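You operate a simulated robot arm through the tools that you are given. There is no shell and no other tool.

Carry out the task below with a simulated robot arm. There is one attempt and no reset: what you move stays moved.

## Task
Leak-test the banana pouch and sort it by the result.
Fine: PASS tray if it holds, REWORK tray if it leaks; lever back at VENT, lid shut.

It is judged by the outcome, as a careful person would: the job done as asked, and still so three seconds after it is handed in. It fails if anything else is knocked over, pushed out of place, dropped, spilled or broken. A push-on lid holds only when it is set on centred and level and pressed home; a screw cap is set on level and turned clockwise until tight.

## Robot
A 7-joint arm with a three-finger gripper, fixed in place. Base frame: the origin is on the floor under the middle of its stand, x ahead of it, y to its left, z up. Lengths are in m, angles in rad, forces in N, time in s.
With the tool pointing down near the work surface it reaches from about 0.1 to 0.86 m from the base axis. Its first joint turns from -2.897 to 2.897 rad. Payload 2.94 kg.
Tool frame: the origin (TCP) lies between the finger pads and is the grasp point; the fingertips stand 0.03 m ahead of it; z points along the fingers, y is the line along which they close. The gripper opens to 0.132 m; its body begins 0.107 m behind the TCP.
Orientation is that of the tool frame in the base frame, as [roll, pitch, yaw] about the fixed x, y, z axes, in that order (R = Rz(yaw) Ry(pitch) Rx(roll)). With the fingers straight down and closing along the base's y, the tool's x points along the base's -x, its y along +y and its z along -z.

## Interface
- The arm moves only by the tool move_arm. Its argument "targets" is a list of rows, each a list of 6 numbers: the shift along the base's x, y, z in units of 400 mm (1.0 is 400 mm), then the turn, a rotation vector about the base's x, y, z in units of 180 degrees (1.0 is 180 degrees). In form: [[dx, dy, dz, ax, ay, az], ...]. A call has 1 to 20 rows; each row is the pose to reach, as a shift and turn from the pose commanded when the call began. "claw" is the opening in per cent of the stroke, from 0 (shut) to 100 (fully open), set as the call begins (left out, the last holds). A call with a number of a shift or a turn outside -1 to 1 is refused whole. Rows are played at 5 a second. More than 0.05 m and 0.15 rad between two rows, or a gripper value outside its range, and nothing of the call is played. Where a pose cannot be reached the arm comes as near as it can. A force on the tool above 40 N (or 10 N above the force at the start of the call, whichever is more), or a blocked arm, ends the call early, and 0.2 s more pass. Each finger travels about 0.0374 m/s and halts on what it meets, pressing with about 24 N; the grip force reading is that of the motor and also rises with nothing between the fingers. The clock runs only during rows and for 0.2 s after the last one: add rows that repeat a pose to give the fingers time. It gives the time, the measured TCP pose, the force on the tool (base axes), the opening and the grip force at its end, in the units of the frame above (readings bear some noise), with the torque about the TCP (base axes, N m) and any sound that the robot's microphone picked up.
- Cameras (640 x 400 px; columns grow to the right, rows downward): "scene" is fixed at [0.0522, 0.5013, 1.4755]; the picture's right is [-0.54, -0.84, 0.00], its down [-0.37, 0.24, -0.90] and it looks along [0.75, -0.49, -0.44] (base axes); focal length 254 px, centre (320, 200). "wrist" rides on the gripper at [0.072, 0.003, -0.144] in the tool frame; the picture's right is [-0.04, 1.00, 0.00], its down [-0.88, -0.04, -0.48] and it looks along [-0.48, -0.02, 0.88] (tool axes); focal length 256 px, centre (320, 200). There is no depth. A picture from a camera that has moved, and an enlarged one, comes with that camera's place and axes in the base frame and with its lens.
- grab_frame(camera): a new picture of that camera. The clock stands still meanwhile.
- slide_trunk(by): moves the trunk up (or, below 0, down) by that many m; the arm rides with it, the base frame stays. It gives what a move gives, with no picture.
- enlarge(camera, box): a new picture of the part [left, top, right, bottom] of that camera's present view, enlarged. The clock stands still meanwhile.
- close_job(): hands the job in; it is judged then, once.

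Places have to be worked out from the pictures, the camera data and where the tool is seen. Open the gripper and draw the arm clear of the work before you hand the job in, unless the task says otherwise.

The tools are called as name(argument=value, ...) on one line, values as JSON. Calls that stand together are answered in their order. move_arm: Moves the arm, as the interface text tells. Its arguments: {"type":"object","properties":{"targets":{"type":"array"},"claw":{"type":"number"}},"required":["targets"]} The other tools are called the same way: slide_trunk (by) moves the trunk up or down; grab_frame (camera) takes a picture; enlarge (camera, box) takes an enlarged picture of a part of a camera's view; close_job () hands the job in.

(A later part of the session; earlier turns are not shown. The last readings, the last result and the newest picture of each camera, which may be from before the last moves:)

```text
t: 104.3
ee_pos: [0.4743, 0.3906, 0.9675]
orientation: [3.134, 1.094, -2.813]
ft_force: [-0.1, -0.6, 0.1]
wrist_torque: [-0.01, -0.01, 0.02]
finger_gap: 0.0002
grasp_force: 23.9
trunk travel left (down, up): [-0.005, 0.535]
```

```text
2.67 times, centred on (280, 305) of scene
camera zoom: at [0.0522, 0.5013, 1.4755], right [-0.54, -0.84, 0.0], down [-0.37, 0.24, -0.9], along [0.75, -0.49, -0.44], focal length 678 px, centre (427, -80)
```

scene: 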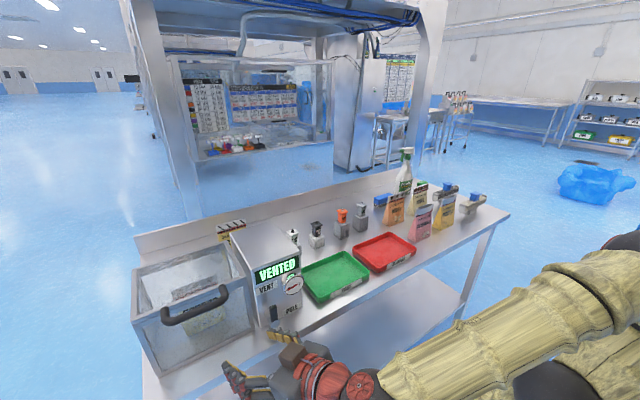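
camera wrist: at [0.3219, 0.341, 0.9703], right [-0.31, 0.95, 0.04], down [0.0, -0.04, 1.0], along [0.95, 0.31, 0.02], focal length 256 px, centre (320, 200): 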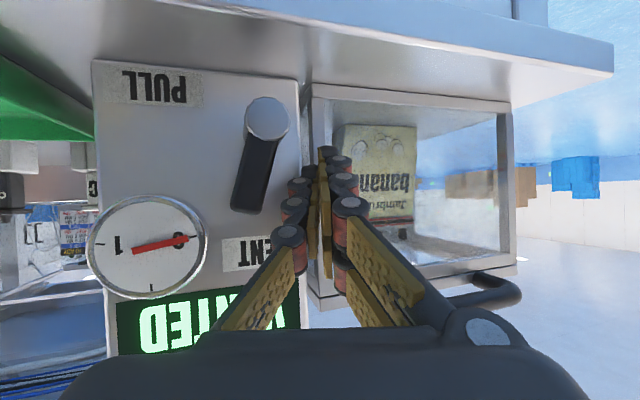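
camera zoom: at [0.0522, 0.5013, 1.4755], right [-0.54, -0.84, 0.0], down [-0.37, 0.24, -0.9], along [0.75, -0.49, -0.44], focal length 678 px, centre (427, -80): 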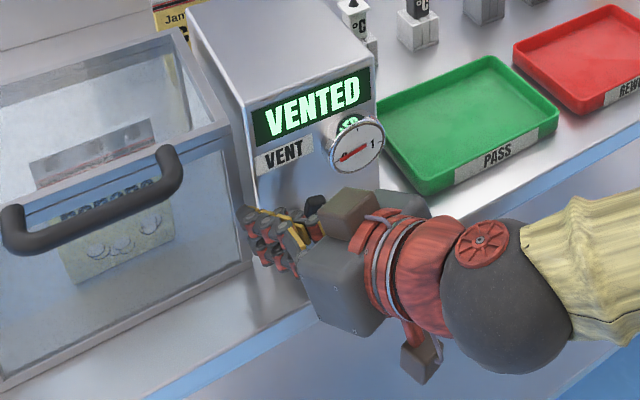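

In position beside the lever. Pushing along the planned arc toward PULL.

move_arm(targets=[[0, -0.025, 0.004, 0, 0, 0], [0, -0.0485, 0.0075, 0, 0, 0], [0, -0.07, 0.014, 0, 0, 0], [0, -0.0935, 0.02, 0, 0, 0], [0, -0.108, 0.018, 0, 0, 0], [0, -0.1235, 0.015, 0, 0, 0], [0, -0.1235, 0.015, 0, 0, 0]])

grab_frame(camera="wrist")

enlarge(camera="scene", box=[200, 230, 360, 380])

```text
t: 106.0
ee_pos: [0.4755, 0.3398, 0.9736]
orientation: [3.137, 1.093, -2.812]
ft_force: [-0.5, 0.3, 1.1]
wrist_torque: [0.02, -0.03, 0.0]
finger_gap: 0.0
grasp_force: 23.9
trunk travel left (down, up): [-0.005, 0.535]
```

```text
taken
camera wrist: at [0.3229, 0.2907, 0.9768], right [-0.31, 0.95, 0.04], down [0.0, -0.04, 1.0], along [0.95, 0.31, 0.02], focal length 256 px, centre (320, 200)
```

wrist: 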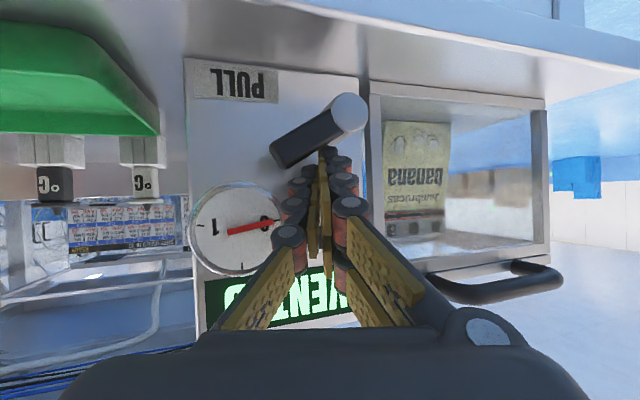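

```text
2.67 times, centred on (280, 305) of scene
camera zoom: at [0.0522, 0.5013, 1.4755], right [-0.54, -0.84, 0.0], down [-0.37, 0.24, -0.9], along [0.75, -0.49, -0.44], focal length 678 px, centre (427, -80)
```

zoom: 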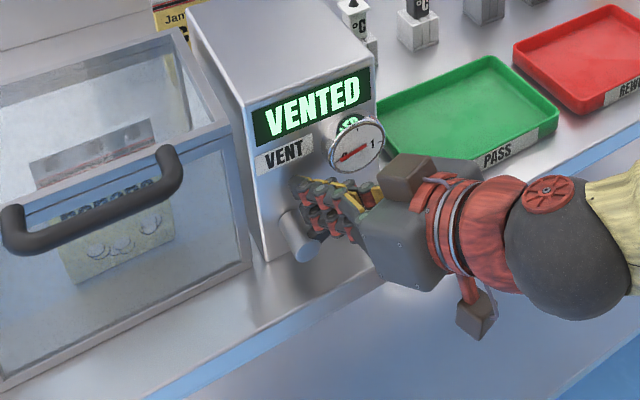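

The lever is at ~55°, still VENTED, forces tiny. Continuing down toward PULL in small steps, staying clear of the gauge.

move_arm(targets=[[0, -0.0125, -0.004, 0, 0, 0], [0, -0.025, -0.01, 0, 0, 0], [0, -0.035, -0.018, 0, 0, 0], [0, -0.043, -0.026, 0, 0, 0], [0, -0.043, -0.026, 0, 0, 0]])

grab_frame(camera="wrist")

enlarge(camera="scene", box=[200, 230, 360, 380])

```text
t: 107.2
ee_pos: [0.4749, 0.3248, 0.9648]
orientation: [3.134, 1.094, -2.817]
ft_force: [1.2, 0.5, 4.2]
wrist_torque: [0.11, -0.06, -0.01]
finger_gap: 0.0003
grasp_force: 23.9
trunk travel left (down, up): [-0.005, 0.535]
```

```text
taken
camera wrist: at [0.3224, 0.2747, 0.9674], right [-0.31, 0.95, 0.04], down [-0.01, -0.05, 1.0], along [0.95, 0.31, 0.02], focal length 256 px, centre (320, 200)
```

wrist: 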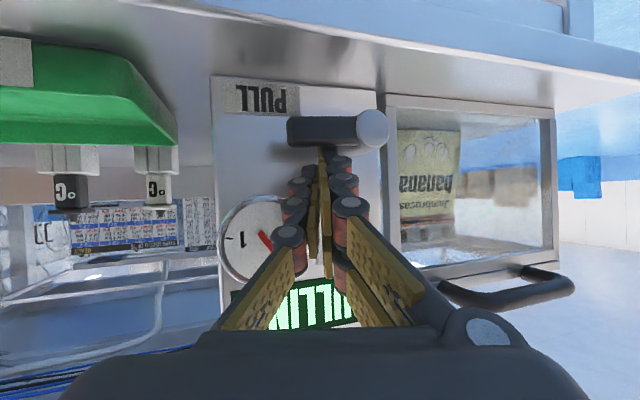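

```text
2.67 times, centred on (280, 305) of scene
camera zoom: at [0.0522, 0.5013, 1.4755], right [-0.54, -0.84, 0.0], down [-0.37, 0.24, -0.9], along [0.75, -0.49, -0.44], focal length 678 px, centre (427, -80)
```

zoom: 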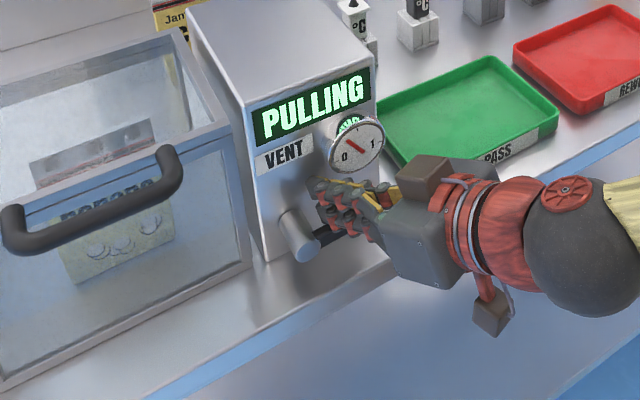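

Lever is horizontal at PULL; the display reads PULLING and the gauge is climbing. I'll ease the fist off a little and let time pass, watching the gauge and display.

move_arm(targets=[[0, 0.01, 0.025, 0, 0, 0], [0, 0.02, 0.04, 0, 0, 0], [0, 0.02, 0.04, 0, 0, 0], [0, 0.02, 0.04, 0, 0, 0]])

enlarge(camera="scene", box=[240, 240, 320, 330])

```text
t: 108.2
ee_pos: [0.4752, 0.3314, 0.9797]
orientation: [3.133, 1.094, -2.814]
ft_force: [0.4, 0.1, 0.0]
wrist_torque: [0.02, 0.01, 0.0]
finger_gap: 0.0
grasp_force: 24.0
trunk travel left (down, up): [-0.005, 0.535]
```

```text
4.44 times, centred on (280, 285) of scene
camera zoom: at [0.0522, 0.5013, 1.4755], right [-0.54, -0.84, 0.0], down [-0.37, 0.24, -0.9], along [0.75, -0.49, -0.44], focal length 1131 px, centre (498, -178)
```

zoom: 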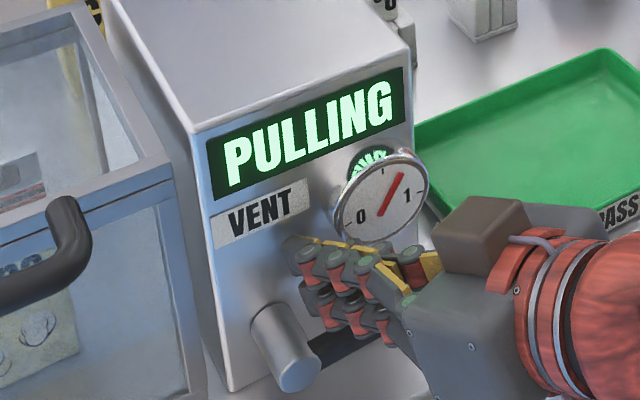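

The lever stays at PULL by itself and the gauge is past halfway. I'll withdraw the fist straight back and keep watching.

move_arm(targets=[[-0.05, 0.02, 0, 0, 0, 0], [-0.12, 0.02, 0, 0, 0, 0], [-0.2, 0.02, 0.01, 0, 0, 0], [-0.25, 0.02, 0.01, 0, 0, 0], [-0.25, 0.02, 0.01, 0, 0, 0]])

grab_frame(camera="wrist")

enlarge(camera="scene", box=[120, 210, 320, 370])

```text
t: 109.3
ee_pos: [0.3745, 0.3402, 0.9827]
orientation: [3.135, 1.097, -2.815]
ft_force: [-0.5, 0.0, -0.3]
wrist_torque: [0.03, -0.01, 0.01]
finger_gap: 0.0
grasp_force: 23.8
trunk travel left (down, up): [-0.005, 0.535]
```

```text
taken
camera wrist: at [0.2216, 0.291, 0.9857], right [-0.31, 0.95, 0.04], down [0.0, -0.05, 1.0], along [0.95, 0.31, 0.02], focal length 256 px, centre (320, 200)
```

wrist: 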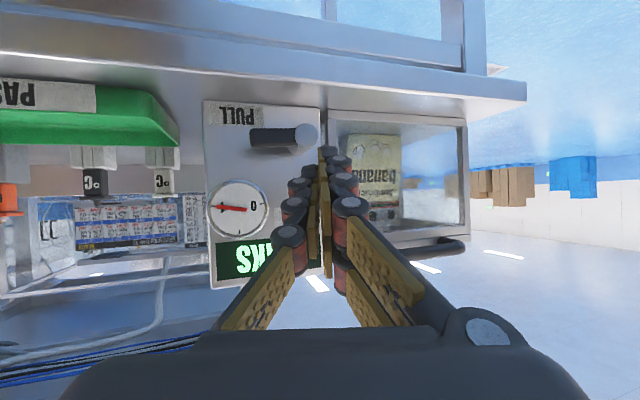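

```text
2.50 times, centred on (220, 290) of scene
camera zoom: at [0.0522, 0.5013, 1.4755], right [-0.54, -0.84, 0.0], down [-0.37, 0.24, -0.9], along [0.75, -0.49, -0.44], focal length 636 px, centre (570, -25)
```

zoom: 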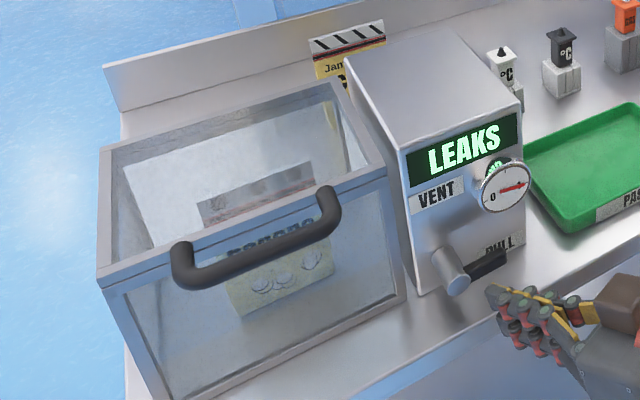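

The display shows LEAKS with the gauge near 1. I'll wait a few more seconds to be sure the verdict is stable.

move_arm(targets=[[0, 0, 0, 0, 0, 0], [0, 0, 0, 0, 0, 0], [0, 0, 0, 0, 0, 0], [0, 0, 0, 0, 0, 0], [0, 0, 0, 0, 0, 0], [0, 0, 0, 0, 0, 0], [0, 0, 0, 0, 0, 0], [0, 0, 0, 0, 0, 0], [0, 0, 0, 0, 0, 0], [0, 0, 0, 0, 0, 0], [0, 0, 0, 0, 0, 0], [0, 0, 0, 0, 0, 0], [0, 0, 0, 0, 0, 0], [0, 0, 0, 0, 0, 0], [0, 0, 0, 0, 0, 0]])

enlarge(camera="scene", box=[120, 210, 320, 370])

enlarge(camera="wrist", box=[190, 80, 340, 300])

```text
t: 112.5
ee_pos: [0.3736, 0.341, 0.9821]
orientation: [3.135, 1.095, -2.814]
ft_force: [0.1, 1.2, 0.4]
wrist_torque: [-0.02, 0.0, -0.01]
finger_gap: 0.0
grasp_force: 23.9
trunk travel left (down, up): [-0.005, 0.535]
```

```text
2.50 times, centred on (220, 290) of scene
camera zoom: at [0.0522, 0.5013, 1.4755], right [-0.54, -0.84, 0.0], down [-0.37, 0.24, -0.9], along [0.75, -0.49, -0.44], focal length 636 px, centre (570, -25)
```

zoom: 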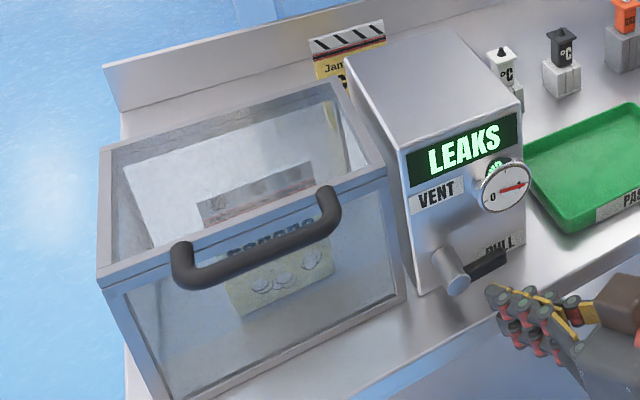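

```text
1.82 times, centred on (265, 190) of wrist
camera zoom: at [0.2219, 0.2911, 0.9856], right [-0.31, 0.95, 0.04], down [0.0, -0.04, 1.0], along [0.95, 0.31, 0.02], focal length 465 px, centre (420, 218)
```

zoom: 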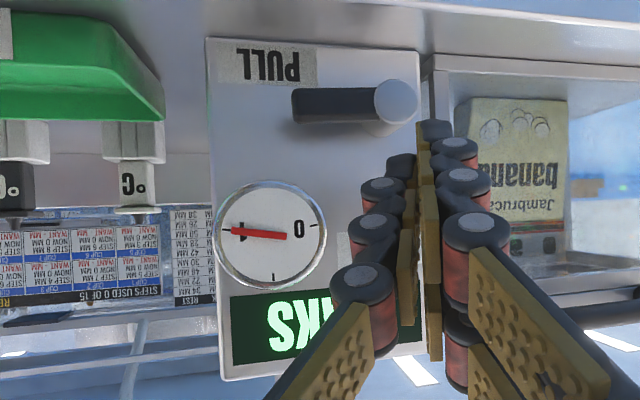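

Verdict is stable: LEAKS, so the banana pouch goes to REWORK. Next, lever back to VENT: it lies horizontal at z≈0.917–0.936 with ~34 mm free below. I'll open the gripper and flatten the tool a bit so the single finger can slip under the lever.

move_arm(targets=[[0, 0, 0, 0.009, -0.0263, 0], [0, 0, 0, 0.0178, -0.0527, 0], [0, 0, 0, 0.0267, -0.079, 0], [0, 0, 0, 0.0267, -0.079, 0], [0, 0, 0, 0.0267, -0.079, 0], [0, 0, 0, 0.0267, -0.079, 0], [0, 0, 0, 0.0267, -0.079, 0], [0, 0, 0, 0.0267, -0.079, 0]], claw=100)

grab_frame(camera="wrist")

enlarge(camera="scene", box=[200, 230, 360, 380])

```text
t: 114.3
ee_pos: [0.3759, 0.3402, 0.984]
orientation: [3.136, 1.354, -2.812]
ft_force: [-0.5, -0.4, 0.3]
wrist_torque: [-0.03, -0.03, -0.04]
finger_gap: 0.1282
grasp_force: 0.1
trunk travel left (down, up): [-0.005, 0.535]
```

```text
taken
camera wrist: at [0.227, 0.2921, 0.9447], right [-0.32, 0.95, 0.04], down [-0.25, -0.13, 0.96], along [0.91, 0.3, 0.28], focal length 256 px, centre (320, 200)
```

wrist: 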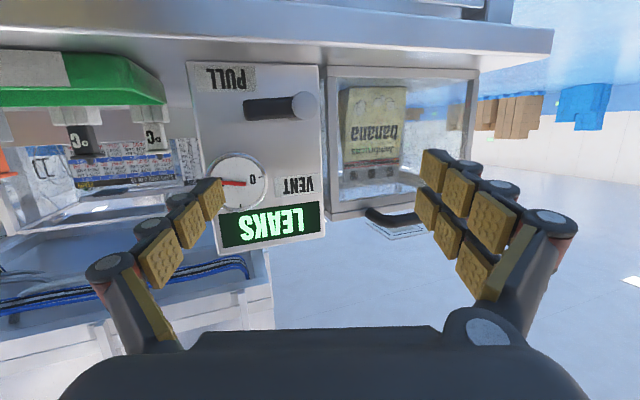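

```text
2.67 times, centred on (280, 305) of scene
camera zoom: at [0.0522, 0.5013, 1.4755], right [-0.54, -0.84, 0.0], down [-0.37, 0.24, -0.9], along [0.75, -0.49, -0.44], focal length 678 px, centre (427, -80)
```

zoom: 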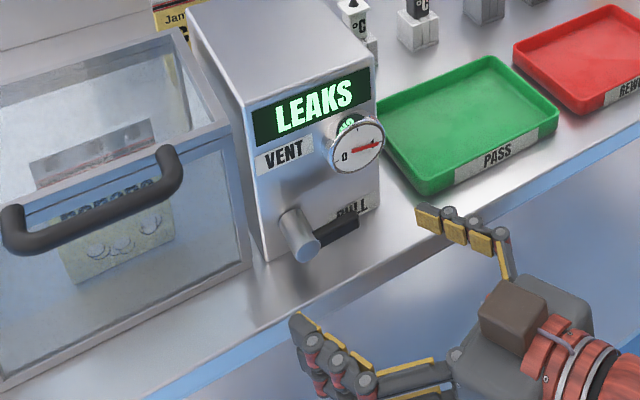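

The flatter pitch (77.6°) is reachable. Now lowering so the single fingertip lines up just in front of and below the lever.

move_arm(targets=[[0.02, 0.035, -0.05, 0, 0, 0], [0.04, 0.07, -0.1, 0, 0, 0], [0.06, 0.1, -0.15, 0, 0, 0], [0.08, 0.1325, -0.201, 0, 0, 0], [0.08, 0.1325, -0.201, 0, 0, 0]])

grab_frame(camera="wrist")

enlarge(camera="scene", box=[200, 230, 360, 380])

```text
t: 115.5
ee_pos: [0.4043, 0.3939, 0.9034]
orientation: [3.138, 1.357, -2.811]
ft_force: [-0.2, 0.2, -0.5]
wrist_torque: [0.01, -0.01, 0.01]
finger_gap: 0.1321
grasp_force: 0.0
trunk travel left (down, up): [-0.005, 0.535]
```

```text
taken
camera wrist: at [0.2569, 0.3456, 0.8644], right [-0.32, 0.95, 0.04], down [-0.25, -0.13, 0.96], along [0.91, 0.3, 0.28], focal length 256 px, centre (320, 200)
```

wrist: 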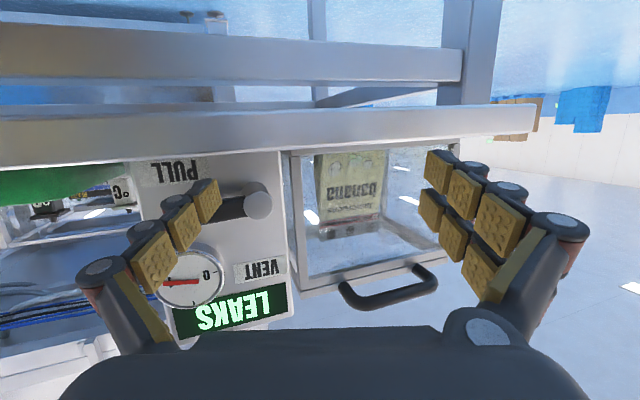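

```text
2.67 times, centred on (280, 305) of scene
camera zoom: at [0.0522, 0.5013, 1.4755], right [-0.54, -0.84, 0.0], down [-0.37, 0.24, -0.9], along [0.75, -0.49, -0.44], focal length 678 px, centre (427, -80)
```

zoom: 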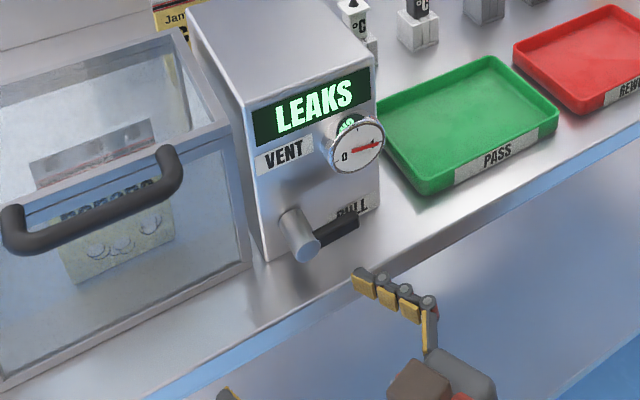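

Reachable. Let me zoom in on the fingertip versus lever and table edge in both views.

enlarge(camera="wrist", box=[130, 120, 300, 260])

enlarge(camera="scene", box=[280, 290, 380, 370])

```text
2.86 times, centred on (215, 190) of wrist
camera zoom: at [0.2569, 0.3456, 0.8644], right [-0.32, 0.95, 0.04], down [-0.25, -0.13, 0.96], along [0.91, 0.3, 0.28], focal length 731 px, centre (620, 229)
```

zoom: 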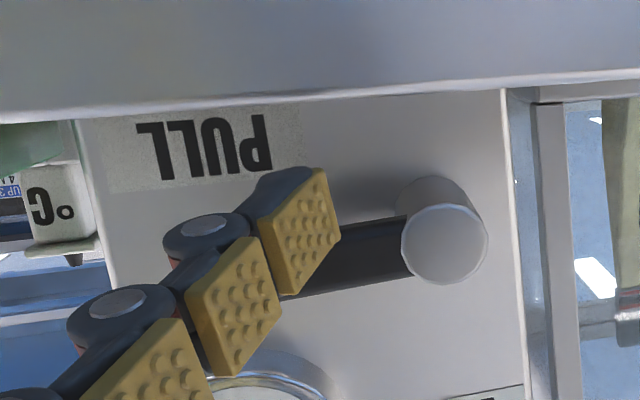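

```text
5.00 times, centred on (330, 330) of scene
camera zoom: at [0.0522, 0.5013, 1.4755], right [-0.54, -0.84, 0.0], down [-0.37, 0.24, -0.9], along [0.75, -0.49, -0.44], focal length 1272 px, centre (270, -450)
```

zoom: 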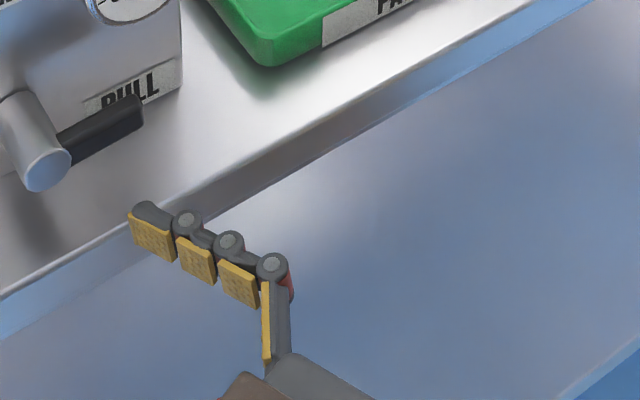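

At full opening the tips retract to about +8 mm, so the tip is at ≈(0.434, 0.325, 0.902), the right height under the lever (bottom ≈0.919). I'll yaw the tool +10° so the paired fingers stay in front of the table edge, keeping the tip in place.

move_arm(targets=[[-0.017, -0.008, -0.002, 0, 0, 0.028], [-0.034, -0.016, -0.004, 0, 0, 0.0556], [-0.034, -0.016, -0.004, 0, 0, 0.0556]])

enlarge(camera="wrist", box=[130, 120, 300, 260])

enlarge(camera="scene", box=[240, 270, 360, 370])

```text
t: 116.3
ee_pos: [0.391, 0.3848, 0.9006]
orientation: [3.137, 1.356, -2.638]
ft_force: [1.0, -0.7, 0.1]
wrist_torque: [0.0, -0.02, 0.04]
finger_gap: 0.1322
grasp_force: 0.0
trunk travel left (down, up): [-0.005, 0.535]
```

```text
2.86 times, centred on (215, 190) of wrist
camera zoom: at [0.2548, 0.3131, 0.8619], right [-0.48, 0.88, 0.04], down [-0.22, -0.17, 0.96], along [0.85, 0.45, 0.28], focal length 731 px, centre (620, 229)
```

zoom: 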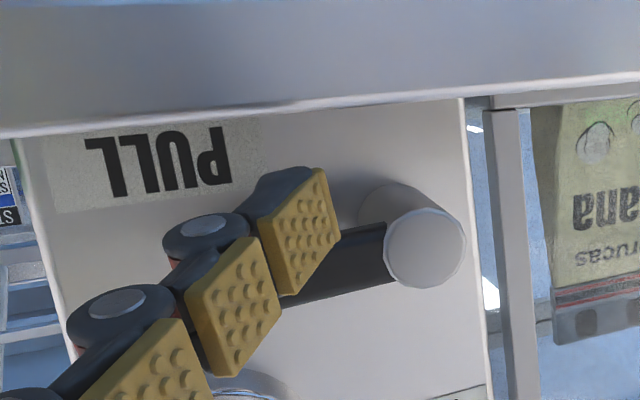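

```text
4.00 times, centred on (300, 320) of scene
camera zoom: at [0.0522, 0.5013, 1.4755], right [-0.54, -0.84, 0.0], down [-0.37, 0.24, -0.9], along [0.75, -0.49, -0.44], focal length 1018 px, centre (400, -280)
```

zoom: 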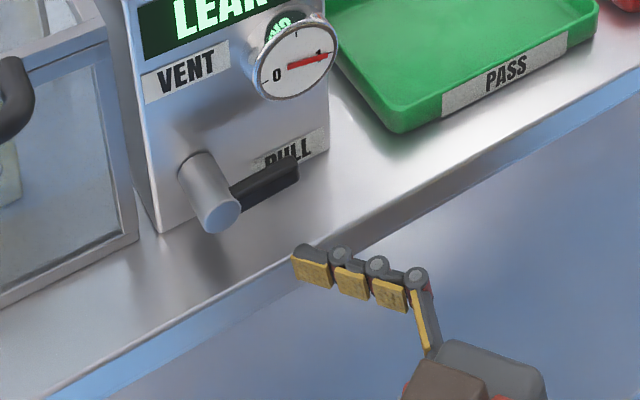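

Good. Sliding the fingertip forward over the table edge, halfway first.

move_arm(targets=[[0.04, 0, 0, 0, 0, 0], [0.08, 0, 0, 0, 0, 0], [0.08, 0, 0, 0, 0, 0]])

enlarge(camera="wrist", box=[130, 100, 300, 260])

enlarge(camera="scene", box=[240, 270, 360, 370])

```text
t: 117.2
ee_pos: [0.4254, 0.3849, 0.9009]
orientation: [3.135, 1.354, -2.636]
ft_force: [0.4, 0.4, -0.5]
wrist_torque: [-0.01, 0.04, -0.02]
finger_gap: 0.1318
grasp_force: 0.1
trunk travel left (down, up): [-0.005, 0.535]
```

```text
2.50 times, centred on (215, 180) of wrist
camera zoom: at [0.288, 0.313, 0.8629], right [-0.48, 0.88, 0.04], down [-0.22, -0.17, 0.96], along [0.85, 0.45, 0.28], focal length 640 px, centre (582, 250)
```

zoom: 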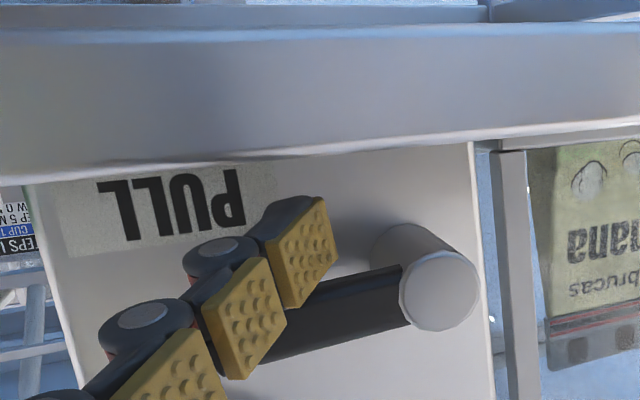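

```text
4.00 times, centred on (300, 320) of scene
camera zoom: at [0.0522, 0.5013, 1.4755], right [-0.54, -0.84, 0.0], down [-0.37, 0.24, -0.9], along [0.75, -0.49, -0.44], focal length 1018 px, centre (400, -280)
```

zoom: 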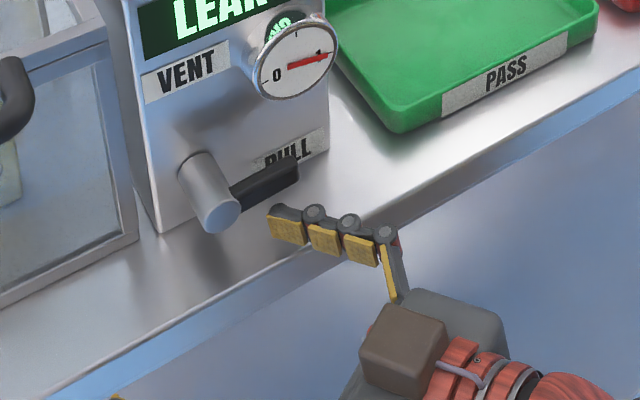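

The fingertip (z≈0.894–0.909) is below the lever (bottom ≈0.92) and above the table. Going forward the last 2.6 cm under the lever.

move_arm(targets=[[0.035, 0, 0, 0, 0, 0], [0.065, 0, 0, 0, 0, 0], [0.065, 0, 0, 0, 0, 0]])

enlarge(camera="wrist", box=[130, 100, 300, 260])

enlarge(camera="scene", box=[240, 270, 360, 370])

```text
t: 118.0
ee_pos: [0.4501, 0.386, 0.9021]
orientation: [3.138, 1.357, -2.636]
ft_force: [0.7, 0.4, 0.1]
wrist_torque: [0.0, 0.02, 0.01]
finger_gap: 0.132
grasp_force: 0.1
trunk travel left (down, up): [-0.005, 0.535]
```

```text
2.50 times, centred on (215, 180) of wrist
camera zoom: at [0.3129, 0.3129, 0.8633], right [-0.48, 0.88, 0.04], down [-0.22, -0.17, 0.96], along [0.85, 0.45, 0.28], focal length 640 px, centre (582, 250)
```

zoom: 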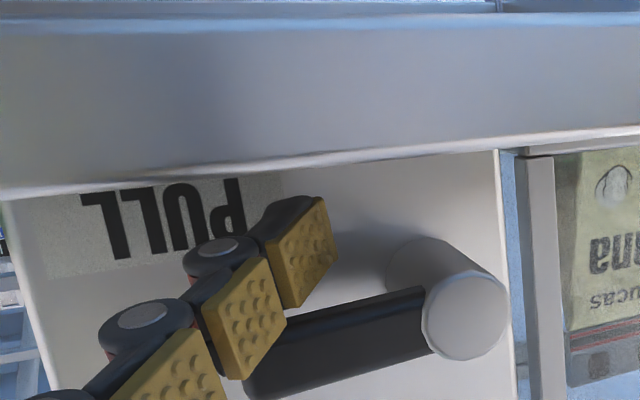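

```text
4.00 times, centred on (300, 320) of scene
camera zoom: at [0.0522, 0.5013, 1.4755], right [-0.54, -0.84, 0.0], down [-0.37, 0.24, -0.9], along [0.75, -0.49, -0.44], focal length 1018 px, centre (400, -280)
```

zoom: 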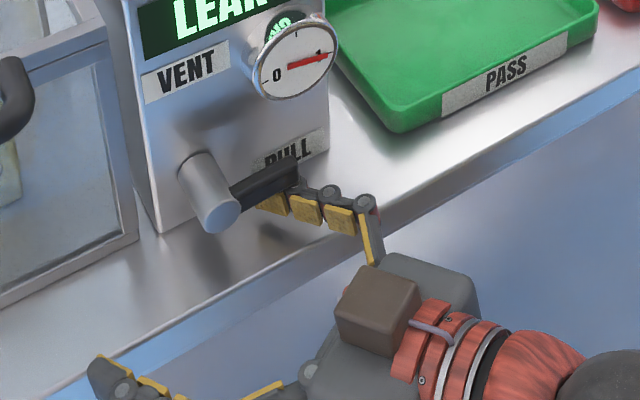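

The fingertip is beneath the lever. Lifting along the arc: up first, then a little +y.

move_arm(targets=[[0, -0.003, 0.025, 0, 0, 0], [0, -0.006, 0.05, 0, 0, 0], [0, -0.008, 0.07, 0, 0, 0], [0, -0.006, 0.09, 0, 0, 0], [0, 0, 0.11, 0, 0, 0], [0, 0, 0.11, 0, 0, 0]])

grab_frame(camera="wrist")

enlarge(camera="scene", box=[200, 230, 360, 370])

```text
t: 119.3
ee_pos: [0.4513, 0.3856, 0.9448]
orientation: [3.136, 1.356, -2.638]
ft_force: [0.4, -0.6, -0.3]
wrist_torque: [0.01, -0.01, 0.0]
finger_gap: 0.1319
grasp_force: 0.1
trunk travel left (down, up): [-0.005, 0.535]
```

```text
taken
camera wrist: at [0.3138, 0.313, 0.9062], right [-0.48, 0.88, 0.04], down [-0.22, -0.17, 0.96], along [0.85, 0.45, 0.28], focal length 256 px, centre (320, 200)
```

wrist: 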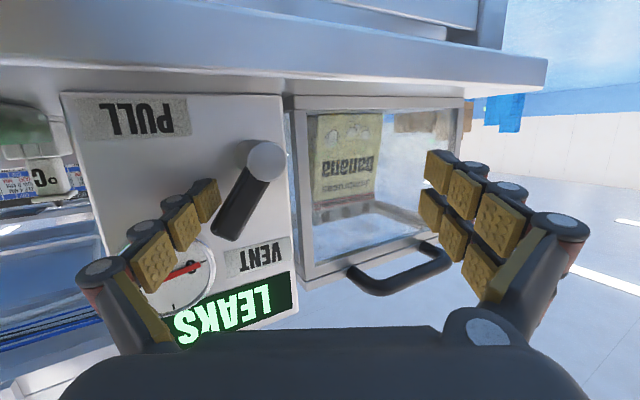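

```text
2.86 times, centred on (280, 300) of scene
camera zoom: at [0.0522, 0.5013, 1.4755], right [-0.54, -0.84, 0.0], down [-0.37, 0.24, -0.9], along [0.75, -0.49, -0.44], focal length 727 px, centre (434, -86)
```

zoom: 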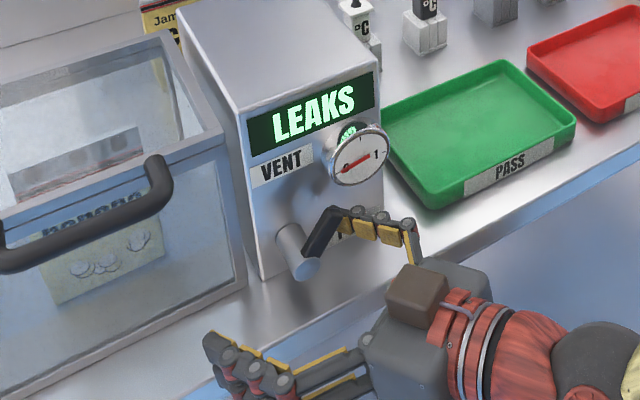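

The lever is up to ~30° from vertical and the gauge has dropped to 0. Now pushing +y to bring it fully to VENT.

move_arm(targets=[[0, 0.015, 0.005, 0, 0, 0], [0, 0.03, 0.01, 0, 0, 0], [0, 0.045, 0.012, 0, 0, 0], [0, 0.055, 0.012, 0, 0, 0], [0, 0.055, 0.012, 0, 0, 0]])

grab_frame(camera="wrist")

enlarge(camera="scene", box=[200, 230, 360, 370])

```text
t: 120.5
ee_pos: [0.4514, 0.4076, 0.9506]
orientation: [3.137, 1.354, -2.637]
ft_force: [1.8, -2.6, -0.2]
wrist_torque: [-0.04, 0.06, 0.04]
finger_gap: 0.1318
grasp_force: 0.0
trunk travel left (down, up): [-0.005, 0.535]
```

```text
taken
camera wrist: at [0.3146, 0.3349, 0.9124], right [-0.48, 0.88, 0.04], down [-0.22, -0.17, 0.96], along [0.85, 0.45, 0.28], focal length 256 px, centre (320, 200)
```

wrist: 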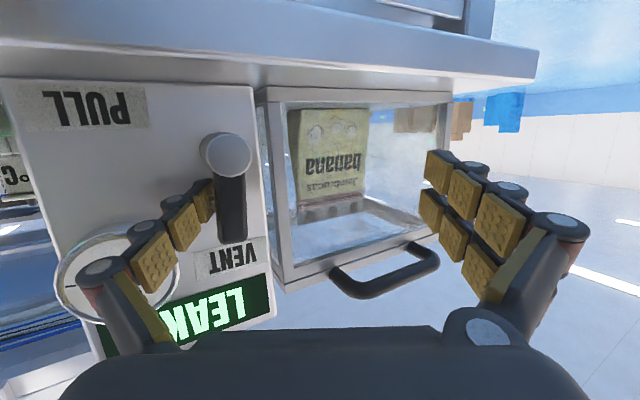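

```text
2.86 times, centred on (280, 300) of scene
camera zoom: at [0.0522, 0.5013, 1.4755], right [-0.54, -0.84, 0.0], down [-0.37, 0.24, -0.9], along [0.75, -0.49, -0.44], focal length 727 px, centre (434, -86)
```

zoom: 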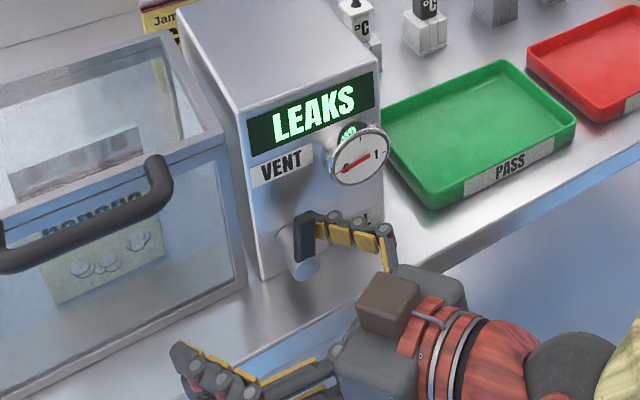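

Lever is upright with ~3 N of push. A slight extra nudge to seat it at the VENT stop, then I'll check.

move_arm(targets=[[0, 0.008, 0, 0, 0, 0], [0, 0.012, 0, 0, 0, 0], [0, 0.012, 0, 0, 0, 0], [0, 0.012, 0, 0, 0, 0]])

enlarge(camera="wrist", box=[60, 80, 300, 320])

```text
t: 121.5
ee_pos: [0.4525, 0.4114, 0.9499]
orientation: [3.134, 1.358, -2.642]
ft_force: [6.4, -9.8, 4.8]
wrist_torque: [-0.37, -0.2, 0.07]
finger_gap: 0.1324
grasp_force: 0.0
trunk travel left (down, up): [-0.005, 0.535]
```

```text
1.67 times, centred on (180, 200) of wrist
camera zoom: at [0.3147, 0.3384, 0.9116], right [-0.48, 0.88, 0.04], down [-0.22, -0.17, 0.96], along [0.85, 0.45, 0.28], focal length 427 px, centre (553, 200)
```

zoom: 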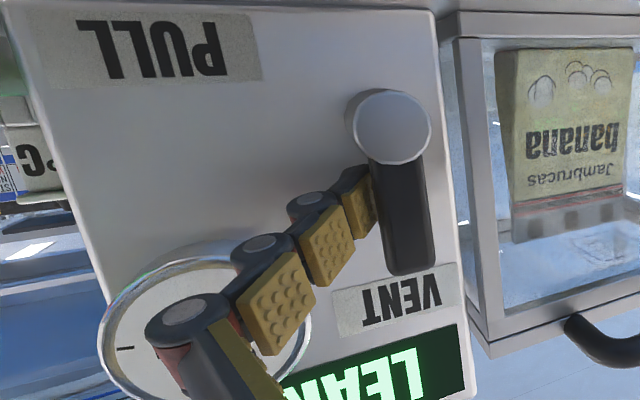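

The push rises against a stop (≈10 N), so the lever is at VENT. Backing off and retreating from the panel.

move_arm(targets=[[0, -0.02, 0, 0, 0, 0], [-0.04, -0.03, 0, 0, 0, 0], [-0.1, -0.03, 0.02, 0, 0, 0], [-0.18, -0.03, 0.04, 0, 0, 0], [-0.26, -0.03, 0.06, 0, 0, 0], [-0.26, -0.03, 0.06, 0, 0, 0]])

enlarge(camera="scene", box=[120, 210, 320, 370])

grab_frame(camera="wrist")

```text
t: 123.0
ee_pos: [0.3477, 0.4006, 0.9725]
orientation: [3.139, 1.356, -2.635]
ft_force: [-0.7, -0.8, 0.3]
wrist_torque: [-0.01, -0.02, 0.0]
finger_gap: 0.1322
grasp_force: 0.1
trunk travel left (down, up): [-0.005, 0.535]
```

```text
2.50 times, centred on (220, 290) of scene
camera zoom: at [0.0522, 0.5013, 1.4755], right [-0.54, -0.84, 0.0], down [-0.37, 0.24, -0.9], along [0.75, -0.49, -0.44], focal length 636 px, centre (570, -25)
```

zoom: 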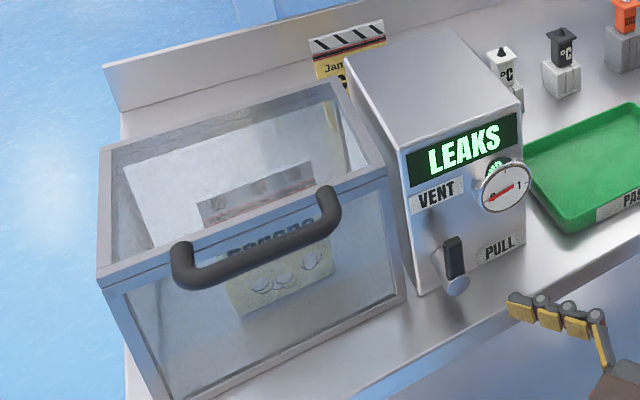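

```text
taken
camera wrist: at [0.2112, 0.3276, 0.9348], right [-0.48, 0.88, 0.04], down [-0.22, -0.17, 0.96], along [0.85, 0.45, 0.28], focal length 256 px, centre (320, 200)
```

wrist: 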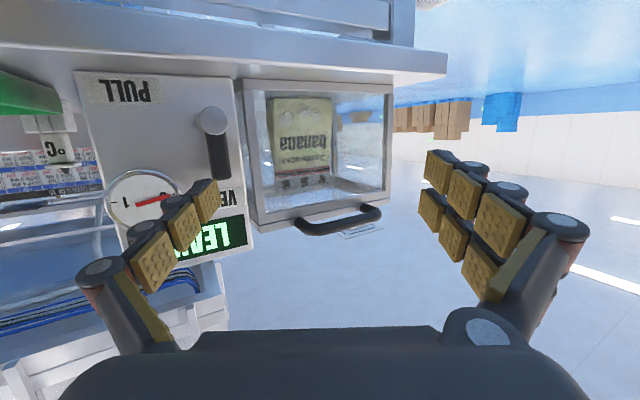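

Lever is at VENT, gauge at 0, lid shut. Now to reopen the lid: I'll raise the trunk, restore the earlier pitch/heading and roll the tool back so the single finger is underneath.

slide_trunk(by=0.085)

move_arm(targets=[[0, 0, 0.04, -0.0198, 0.0358, 0], [0, 0, 0.08, -0.0395, 0.0715, 0], [0, 0, 0.12, -0.0395, 0.0715, 0], [0, 0, 0.12, -0.0395, 0.0715, 0]], claw=53)

move_arm(targets=[[0, 0, 0, 0, 0, 0.028], [0, 0, 0, 0, 0, 0.0556], [0, 0, 0, 0, 0, 0.0556]])

```text
t: 124.2
ee_pos: [0.3477, 0.4008, 1.0593]
orientation: [3.139, 1.356, -2.636]
ft_force: [0.2, -0.4, -0.5]
wrist_torque: [0.06, -0.02, 0.01]
finger_gap: 0.1317
grasp_force: 0.1
trunk travel left (down, up): [-0.09, 0.45]
```

```text
t: 125.2
ee_pos: [0.3491, 0.3997, 1.1073]
orientation: [3.135, 1.101, -2.637]
ft_force: [-0.2, 0.1, 0.7]
wrist_torque: [-0.01, 0.0, 0.02]
finger_gap: 0.0699
grasp_force: 0.0
trunk travel left (down, up): [-0.09, 0.45]
```

```text
t: 126.0
ee_pos: [0.3483, 0.3998, 1.1066]
orientation: [3.135, 1.099, -2.463]
ft_force: [0.3, -0.4, 0.0]
wrist_torque: [-0.03, -0.04, 0.03]
finger_gap: 0.0699
grasp_force: 0.0
trunk travel left (down, up): [-0.09, 0.45]
```

Orientation now matches the earlier one before rolling. Rolling +90° about the tool axis while shifting toward the handle standoff.

move_arm(targets=[[0.01, 0.01, 0.01, 0.029, 0.0232, -0.019], [0.02, 0.02, 0.015, 0.058, 0.0463, -0.038], [0.03, 0.03, 0.02, 0.0868, 0.0695, -0.057], [0.04, 0.04, 0.025, 0.1157, 0.0927, -0.076], [0.05, 0.05, 0.03, 0.1446, 0.1158, -0.095], [0.06, 0.06, 0.03, 0.1735, 0.139, -0.114], [0.07, 0.07, 0.03, 0.2024, 0.1622, -0.133], [0.08, 0.08, 0.03, 0.2313, 0.1853, -0.152], [0.09, 0.09, 0.03, 0.2603, 0.2085, -0.171], [0.1, 0.1, 0.03, 0.2892, 0.2317, -0.19], [0.11, 0.11, 0.03, 0.3181, 0.2548, -0.209], [0.11, 0.12, 0.03, 0.347, 0.278, -0.228], [0.11, 0.12, 0.03, 0.347, 0.278, -0.228]])

grab_frame(camera="wrist")

grab_frame(camera="scene")

```text
t: 128.8
ee_pos: [0.3911, 0.4491, 1.1189]
orientation: [2.038, 0.001, 2.245]
ft_force: [-0.7, 0.3, 0.4]
wrist_torque: [-0.03, 0.01, -0.01]
finger_gap: 0.0701
grasp_force: 0.1
trunk travel left (down, up): [-0.09, 0.45]
```

```text
taken
camera wrist: at [0.2484, 0.4258, 1.1858], right [0.38, 0.25, 0.89], down [0.2, -0.96, 0.18], along [0.9, 0.11, -0.41], focal length 256 px, centre (320, 200)
```

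wrist: 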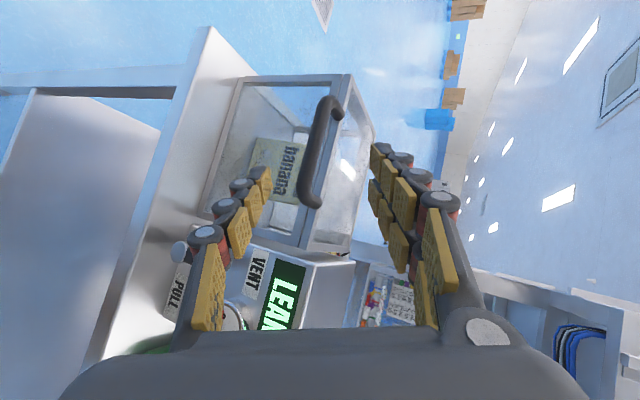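

```text
taken
```

scene: 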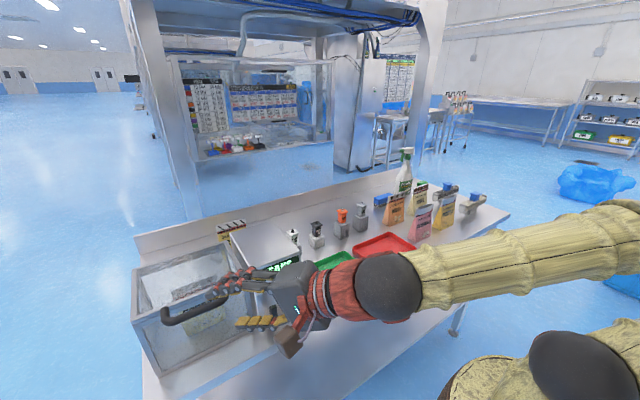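

Same pose as at the first opening, bar centred in view. Repeating the proven approach to slip the lower finger under the bar.

move_arm(targets=[[0.0865, 0.039, -0.034, 0, 0, 0], [0.0975, 0.048, -0.006, 0, 0, 0], [0.148, 0.09, -0.039, 0, 0, 0], [0.199, 0.131, -0.072, 0, 0, 0], [0.2165, 0.145, -0.083, 0, 0, 0], [0.2165, 0.145, -0.083, 0, 0, 0]])

enlarge(camera="wrist", box=[180, 60, 400, 260])

enlarge(camera="scene", box=[120, 220, 320, 380])

```text
t: 130.2
ee_pos: [0.479, 0.5087, 1.0831]
orientation: [2.036, 0.004, 2.244]
ft_force: [0.5, 0.8, -0.5]
wrist_torque: [-0.01, -0.03, 0.01]
finger_gap: 0.07
grasp_force: 0.1
trunk travel left (down, up): [-0.09, 0.45]
```

```text
2.00 times, centred on (290, 160) of wrist
camera zoom: at [0.3343, 0.4848, 1.1516], right [0.38, 0.25, 0.89], down [0.2, -0.96, 0.18], along [0.9, 0.11, -0.41], focal length 512 px, centre (380, 280)
```

zoom: 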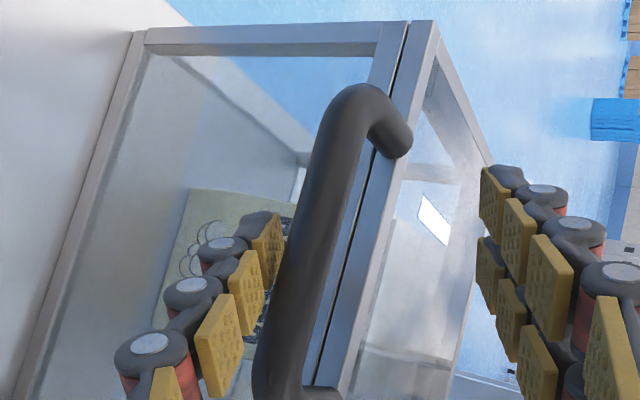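

```text
2.50 times, centred on (220, 300) of scene
camera zoom: at [0.0522, 0.5013, 1.4755], right [-0.54, -0.84, 0.0], down [-0.37, 0.24, -0.9], along [0.75, -0.49, -0.44], focal length 636 px, centre (570, -50)
```

zoom: 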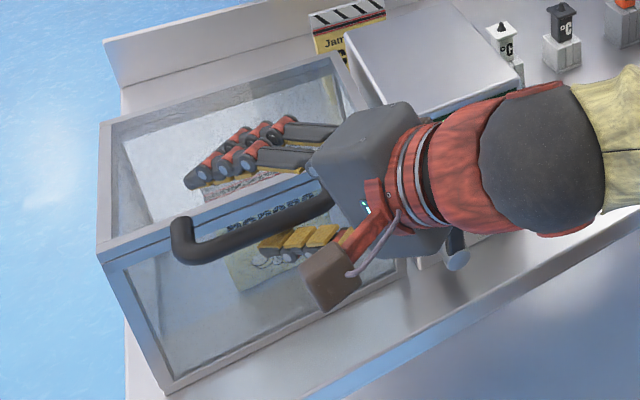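

Finger is under the bar, no contact. Lifting along the refined arc all the way to ~95°.

move_arm(targets=[[0, 0, 0.019, 0, 0, 0], [0.004, 0, 0.065, 0, 0, 0], [0.012, 0, 0.1105, 0, 0, 0], [0.0245, 0, 0.1555, 0, 0, 0], [0.0405, 0, 0.199, 0, 0, 0], [0.06, 0, 0.241, 0, 0, 0], [0.0835, 0, 0.281, 0, 0, 0], [0.11, 0, 0.3185, 0, 0, 0], [0.14, 0, 0.354, 0, 0, 0], [0.173, 0, 0.3865, 0, 0, 0], [0.2085, 0, 0.416, 0, 0, 0], [0.2465, 0, 0.4425, 0, 0, 0], [0.287, 0, 0.4655, 0, 0, 0], [0.329, 0, 0.485, 0, 0, 0], [0.372, 0, 0.5005, 0, 0, 0], [0.417, 0, 0.5125, 0, 0, 0], [0.417, 0, 0.5125, 0, 0, 0]])

grab_frame(camera="wrist")

grab_frame(camera="scene")

```text
t: 133.8
ee_pos: [0.6461, 0.5085, 1.29]
orientation: [2.036, 0.003, 2.244]
ft_force: [-0.6, 0.0, -3.3]
wrist_torque: [0.04, 0.0, -0.03]
finger_gap: 0.0719
grasp_force: 1.5
trunk travel left (down, up): [-0.09, 0.45]
```

```text
taken
camera wrist: at [0.5026, 0.4853, 1.3578], right [0.38, 0.25, 0.89], down [0.2, -0.96, 0.18], along [0.9, 0.11, -0.41], focal length 256 px, centre (320, 200)
```

wrist: 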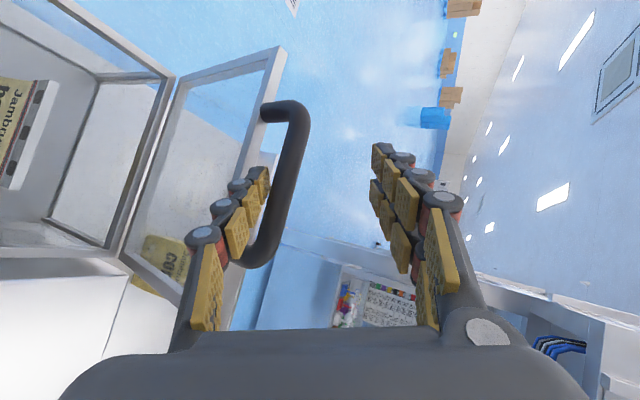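

```text
taken
```

scene: 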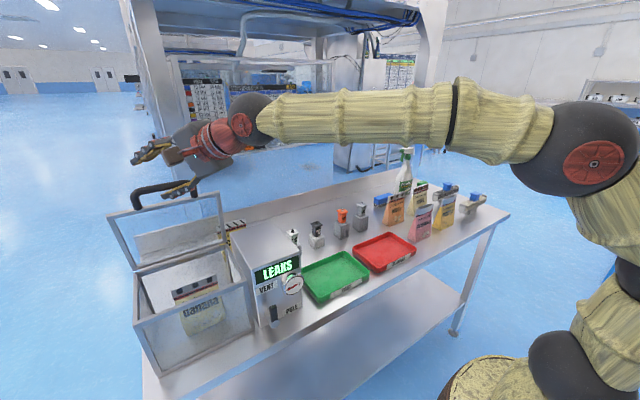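

Lid at ~75°. Carrying it on to ~95° and then easing off.

move_arm(targets=[[0.023, 0, 0.004, 0, 0, 0], [0.0455, 0, 0.0075, 0, 0, 0], [0.069, 0, 0.01, 0, 0, 0], [0.092, 0, 0.0115, 0, 0, 0], [0.115, 0, 0.012, 0, 0, 0], [0.138, 0, 0.0115, 0, 0, 0], [0.161, 0, 0.01, 0, 0, 0], [0.188, 0, 0.006, 0, 0, 0], [0.188, 0, -0.02, 0, 0, 0], [0.18, -0.006, -0.038, 0, 0, 0], [0.17, -0.012, -0.04, 0, 0, 0], [0.17, -0.012, -0.04, 0, 0, 0]])

grab_frame(camera="wrist")

grab_frame(camera="scene")

```text
t: 136.4
ee_pos: [0.7141, 0.5013, 1.2751]
orientation: [2.035, 0.004, 2.245]
ft_force: [0.1, -0.3, -0.2]
wrist_torque: [-0.03, 0.01, -0.01]
finger_gap: 0.0701
grasp_force: 0.0
trunk travel left (down, up): [-0.09, 0.45]
```

```text
taken
camera wrist: at [0.5704, 0.4787, 1.3436], right [0.38, 0.25, 0.89], down [0.2, -0.96, 0.18], along [0.9, 0.11, -0.41], focal length 256 px, centre (320, 200)
```

wrist: 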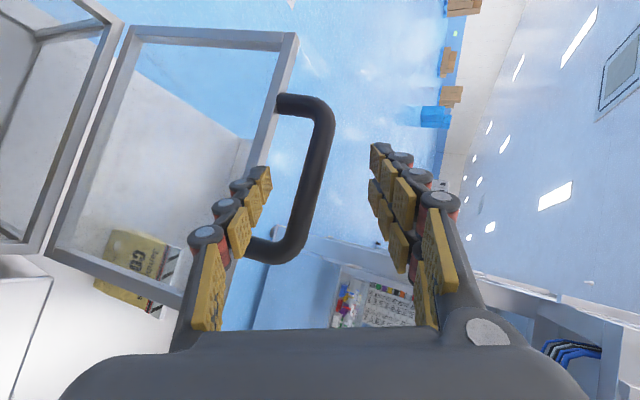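

```text
taken
```

scene: 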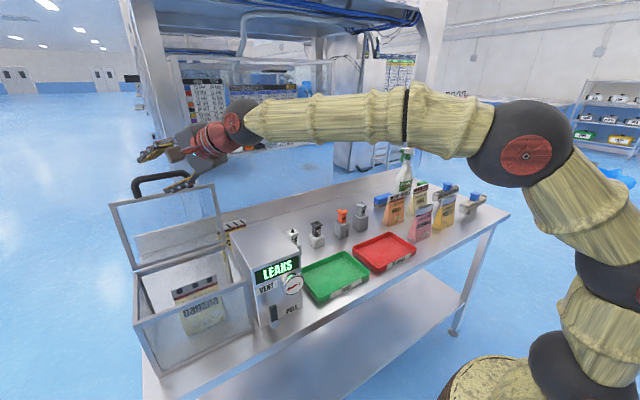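

The lid stands open again by itself. Withdrawing the hand, then raising the trunk for the tool-down pick.

move_arm(targets=[[-0.06, -0.049, 0.04, 0, 0, 0], [-0.12, -0.098, 0.08, 0, 0, 0], [-0.19, -0.154, 0.125, 0, 0, 0], [-0.27, -0.22, 0.175, 0, 0, 0], [-0.27, -0.22, 0.175, 0, 0, 0]])

slide_trunk(by=0.15)

move_arm(targets=[[-0.02, -0.02, -0.02, -0.0275, 0.0344, 0], [-0.04, -0.04, -0.04, -0.055, 0.0688, 0], [-0.06, -0.06, -0.06, -0.0824, 0.1032, 0], [-0.08, -0.08, -0.08, -0.1099, 0.1377, 0], [-0.1, -0.1, -0.1, -0.1374, 0.1721, 0], [-0.12, -0.12, -0.12, -0.1649, 0.2065, 0], [-0.14, -0.14, -0.14, -0.1923, 0.2409, 0], [-0.15, -0.15, -0.15, -0.2198, 0.2753, 0], [-0.15, -0.15, -0.15, -0.2198, 0.2753, 0]])

```text
t: 137.6
ee_pos: [0.6054, 0.4147, 1.3465]
orientation: [2.038, 0.003, 2.246]
ft_force: [-0.1, -0.6, 0.4]
wrist_torque: [0.0, 0.01, -0.03]
finger_gap: 0.0697
grasp_force: 0.1
trunk travel left (down, up): [-0.09, 0.45]
```

```text
t: 139.3
ee_pos: [0.6066, 0.4143, 1.4961]
orientation: [2.039, 0.002, 2.244]
ft_force: [-0.6, 0.7, 0.2]
wrist_torque: [-0.02, 0.01, 0.01]
finger_gap: 0.07
grasp_force: 0.1
trunk travel left (down, up): [-0.24, 0.3]
```

```text
t: 141.3
ee_pos: [0.547, 0.3525, 1.4382]
orientation: [-3.141, -0.001, 2.247]
ft_force: [0.0, -0.1, -0.8]
wrist_torque: [0.04, -0.05, -0.01]
finger_gap: 0.07
grasp_force: 0.0
trunk travel left (down, up): [-0.24, 0.3]
```

Tool is down again. Raising the trunk and moving over the chamber, yawing to match the pouch.

slide_trunk(by=0.2)

move_arm(targets=[[0.02, 0.05, -0.08, 0, 0, -0.035], [0.04, 0.1, -0.16, 0, 0, -0.07], [0.06, 0.15, -0.24, 0, 0, -0.105], [0.08, 0.2, -0.32, 0, 0, -0.14], [0.1, 0.26, -0.4, 0, 0, -0.175], [0.12, 0.32, -0.48, 0, 0, -0.212], [0.135, 0.389, -0.56, 0, 0, -0.212], [0.135, 0.389, -0.65, 0, 0, -0.212], [0.135, 0.389, -0.74, 0, 0, -0.212], [0.135, 0.389, -0.74, 0, 0, -0.212]], claw=36)

grab_frame(camera="wrist")

grab_frame(camera="scene")

```text
t: 143.5
ee_pos: [0.5467, 0.3517, 1.6365]
orientation: [-3.138, 0.002, 2.248]
ft_force: [0.2, 0.0, 0.3]
wrist_torque: [0.01, 0.03, 0.03]
finger_gap: 0.0698
grasp_force: 0.0
trunk travel left (down, up): [-0.44, 0.1]
```

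```text
t: 145.7
ee_pos: [0.6027, 0.5072, 1.3415]
orientation: [-3.139, 0.001, 1.582]
ft_force: [-0.9, 0.4, 0.3]
wrist_torque: [0.05, 0.0, 0.01]
finger_gap: 0.0476
grasp_force: 0.0
trunk travel left (down, up): [-0.44, 0.1]
```

```text
taken
camera wrist: at [0.6056, 0.5814, 1.4858], right [1.0, -0.03, 0.0], down [-0.03, -0.88, 0.48], along [-0.02, -0.48, -0.88], focal length 256 px, centre (320, 200)
```

wrist: 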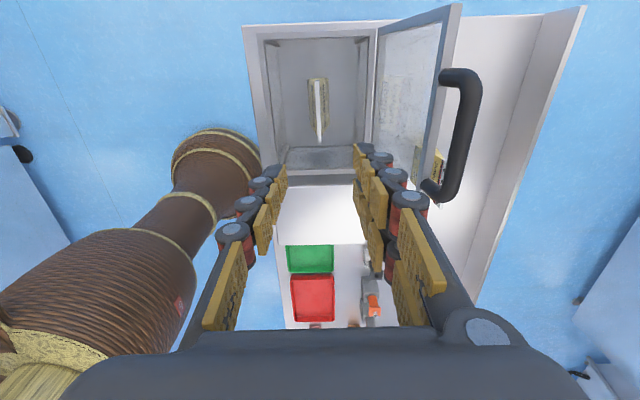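

```text
taken
```

scene: 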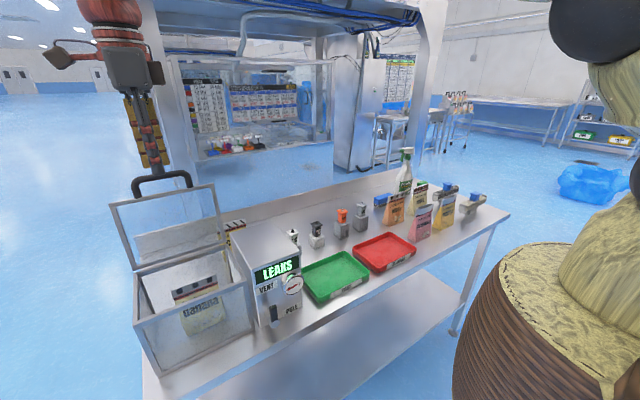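

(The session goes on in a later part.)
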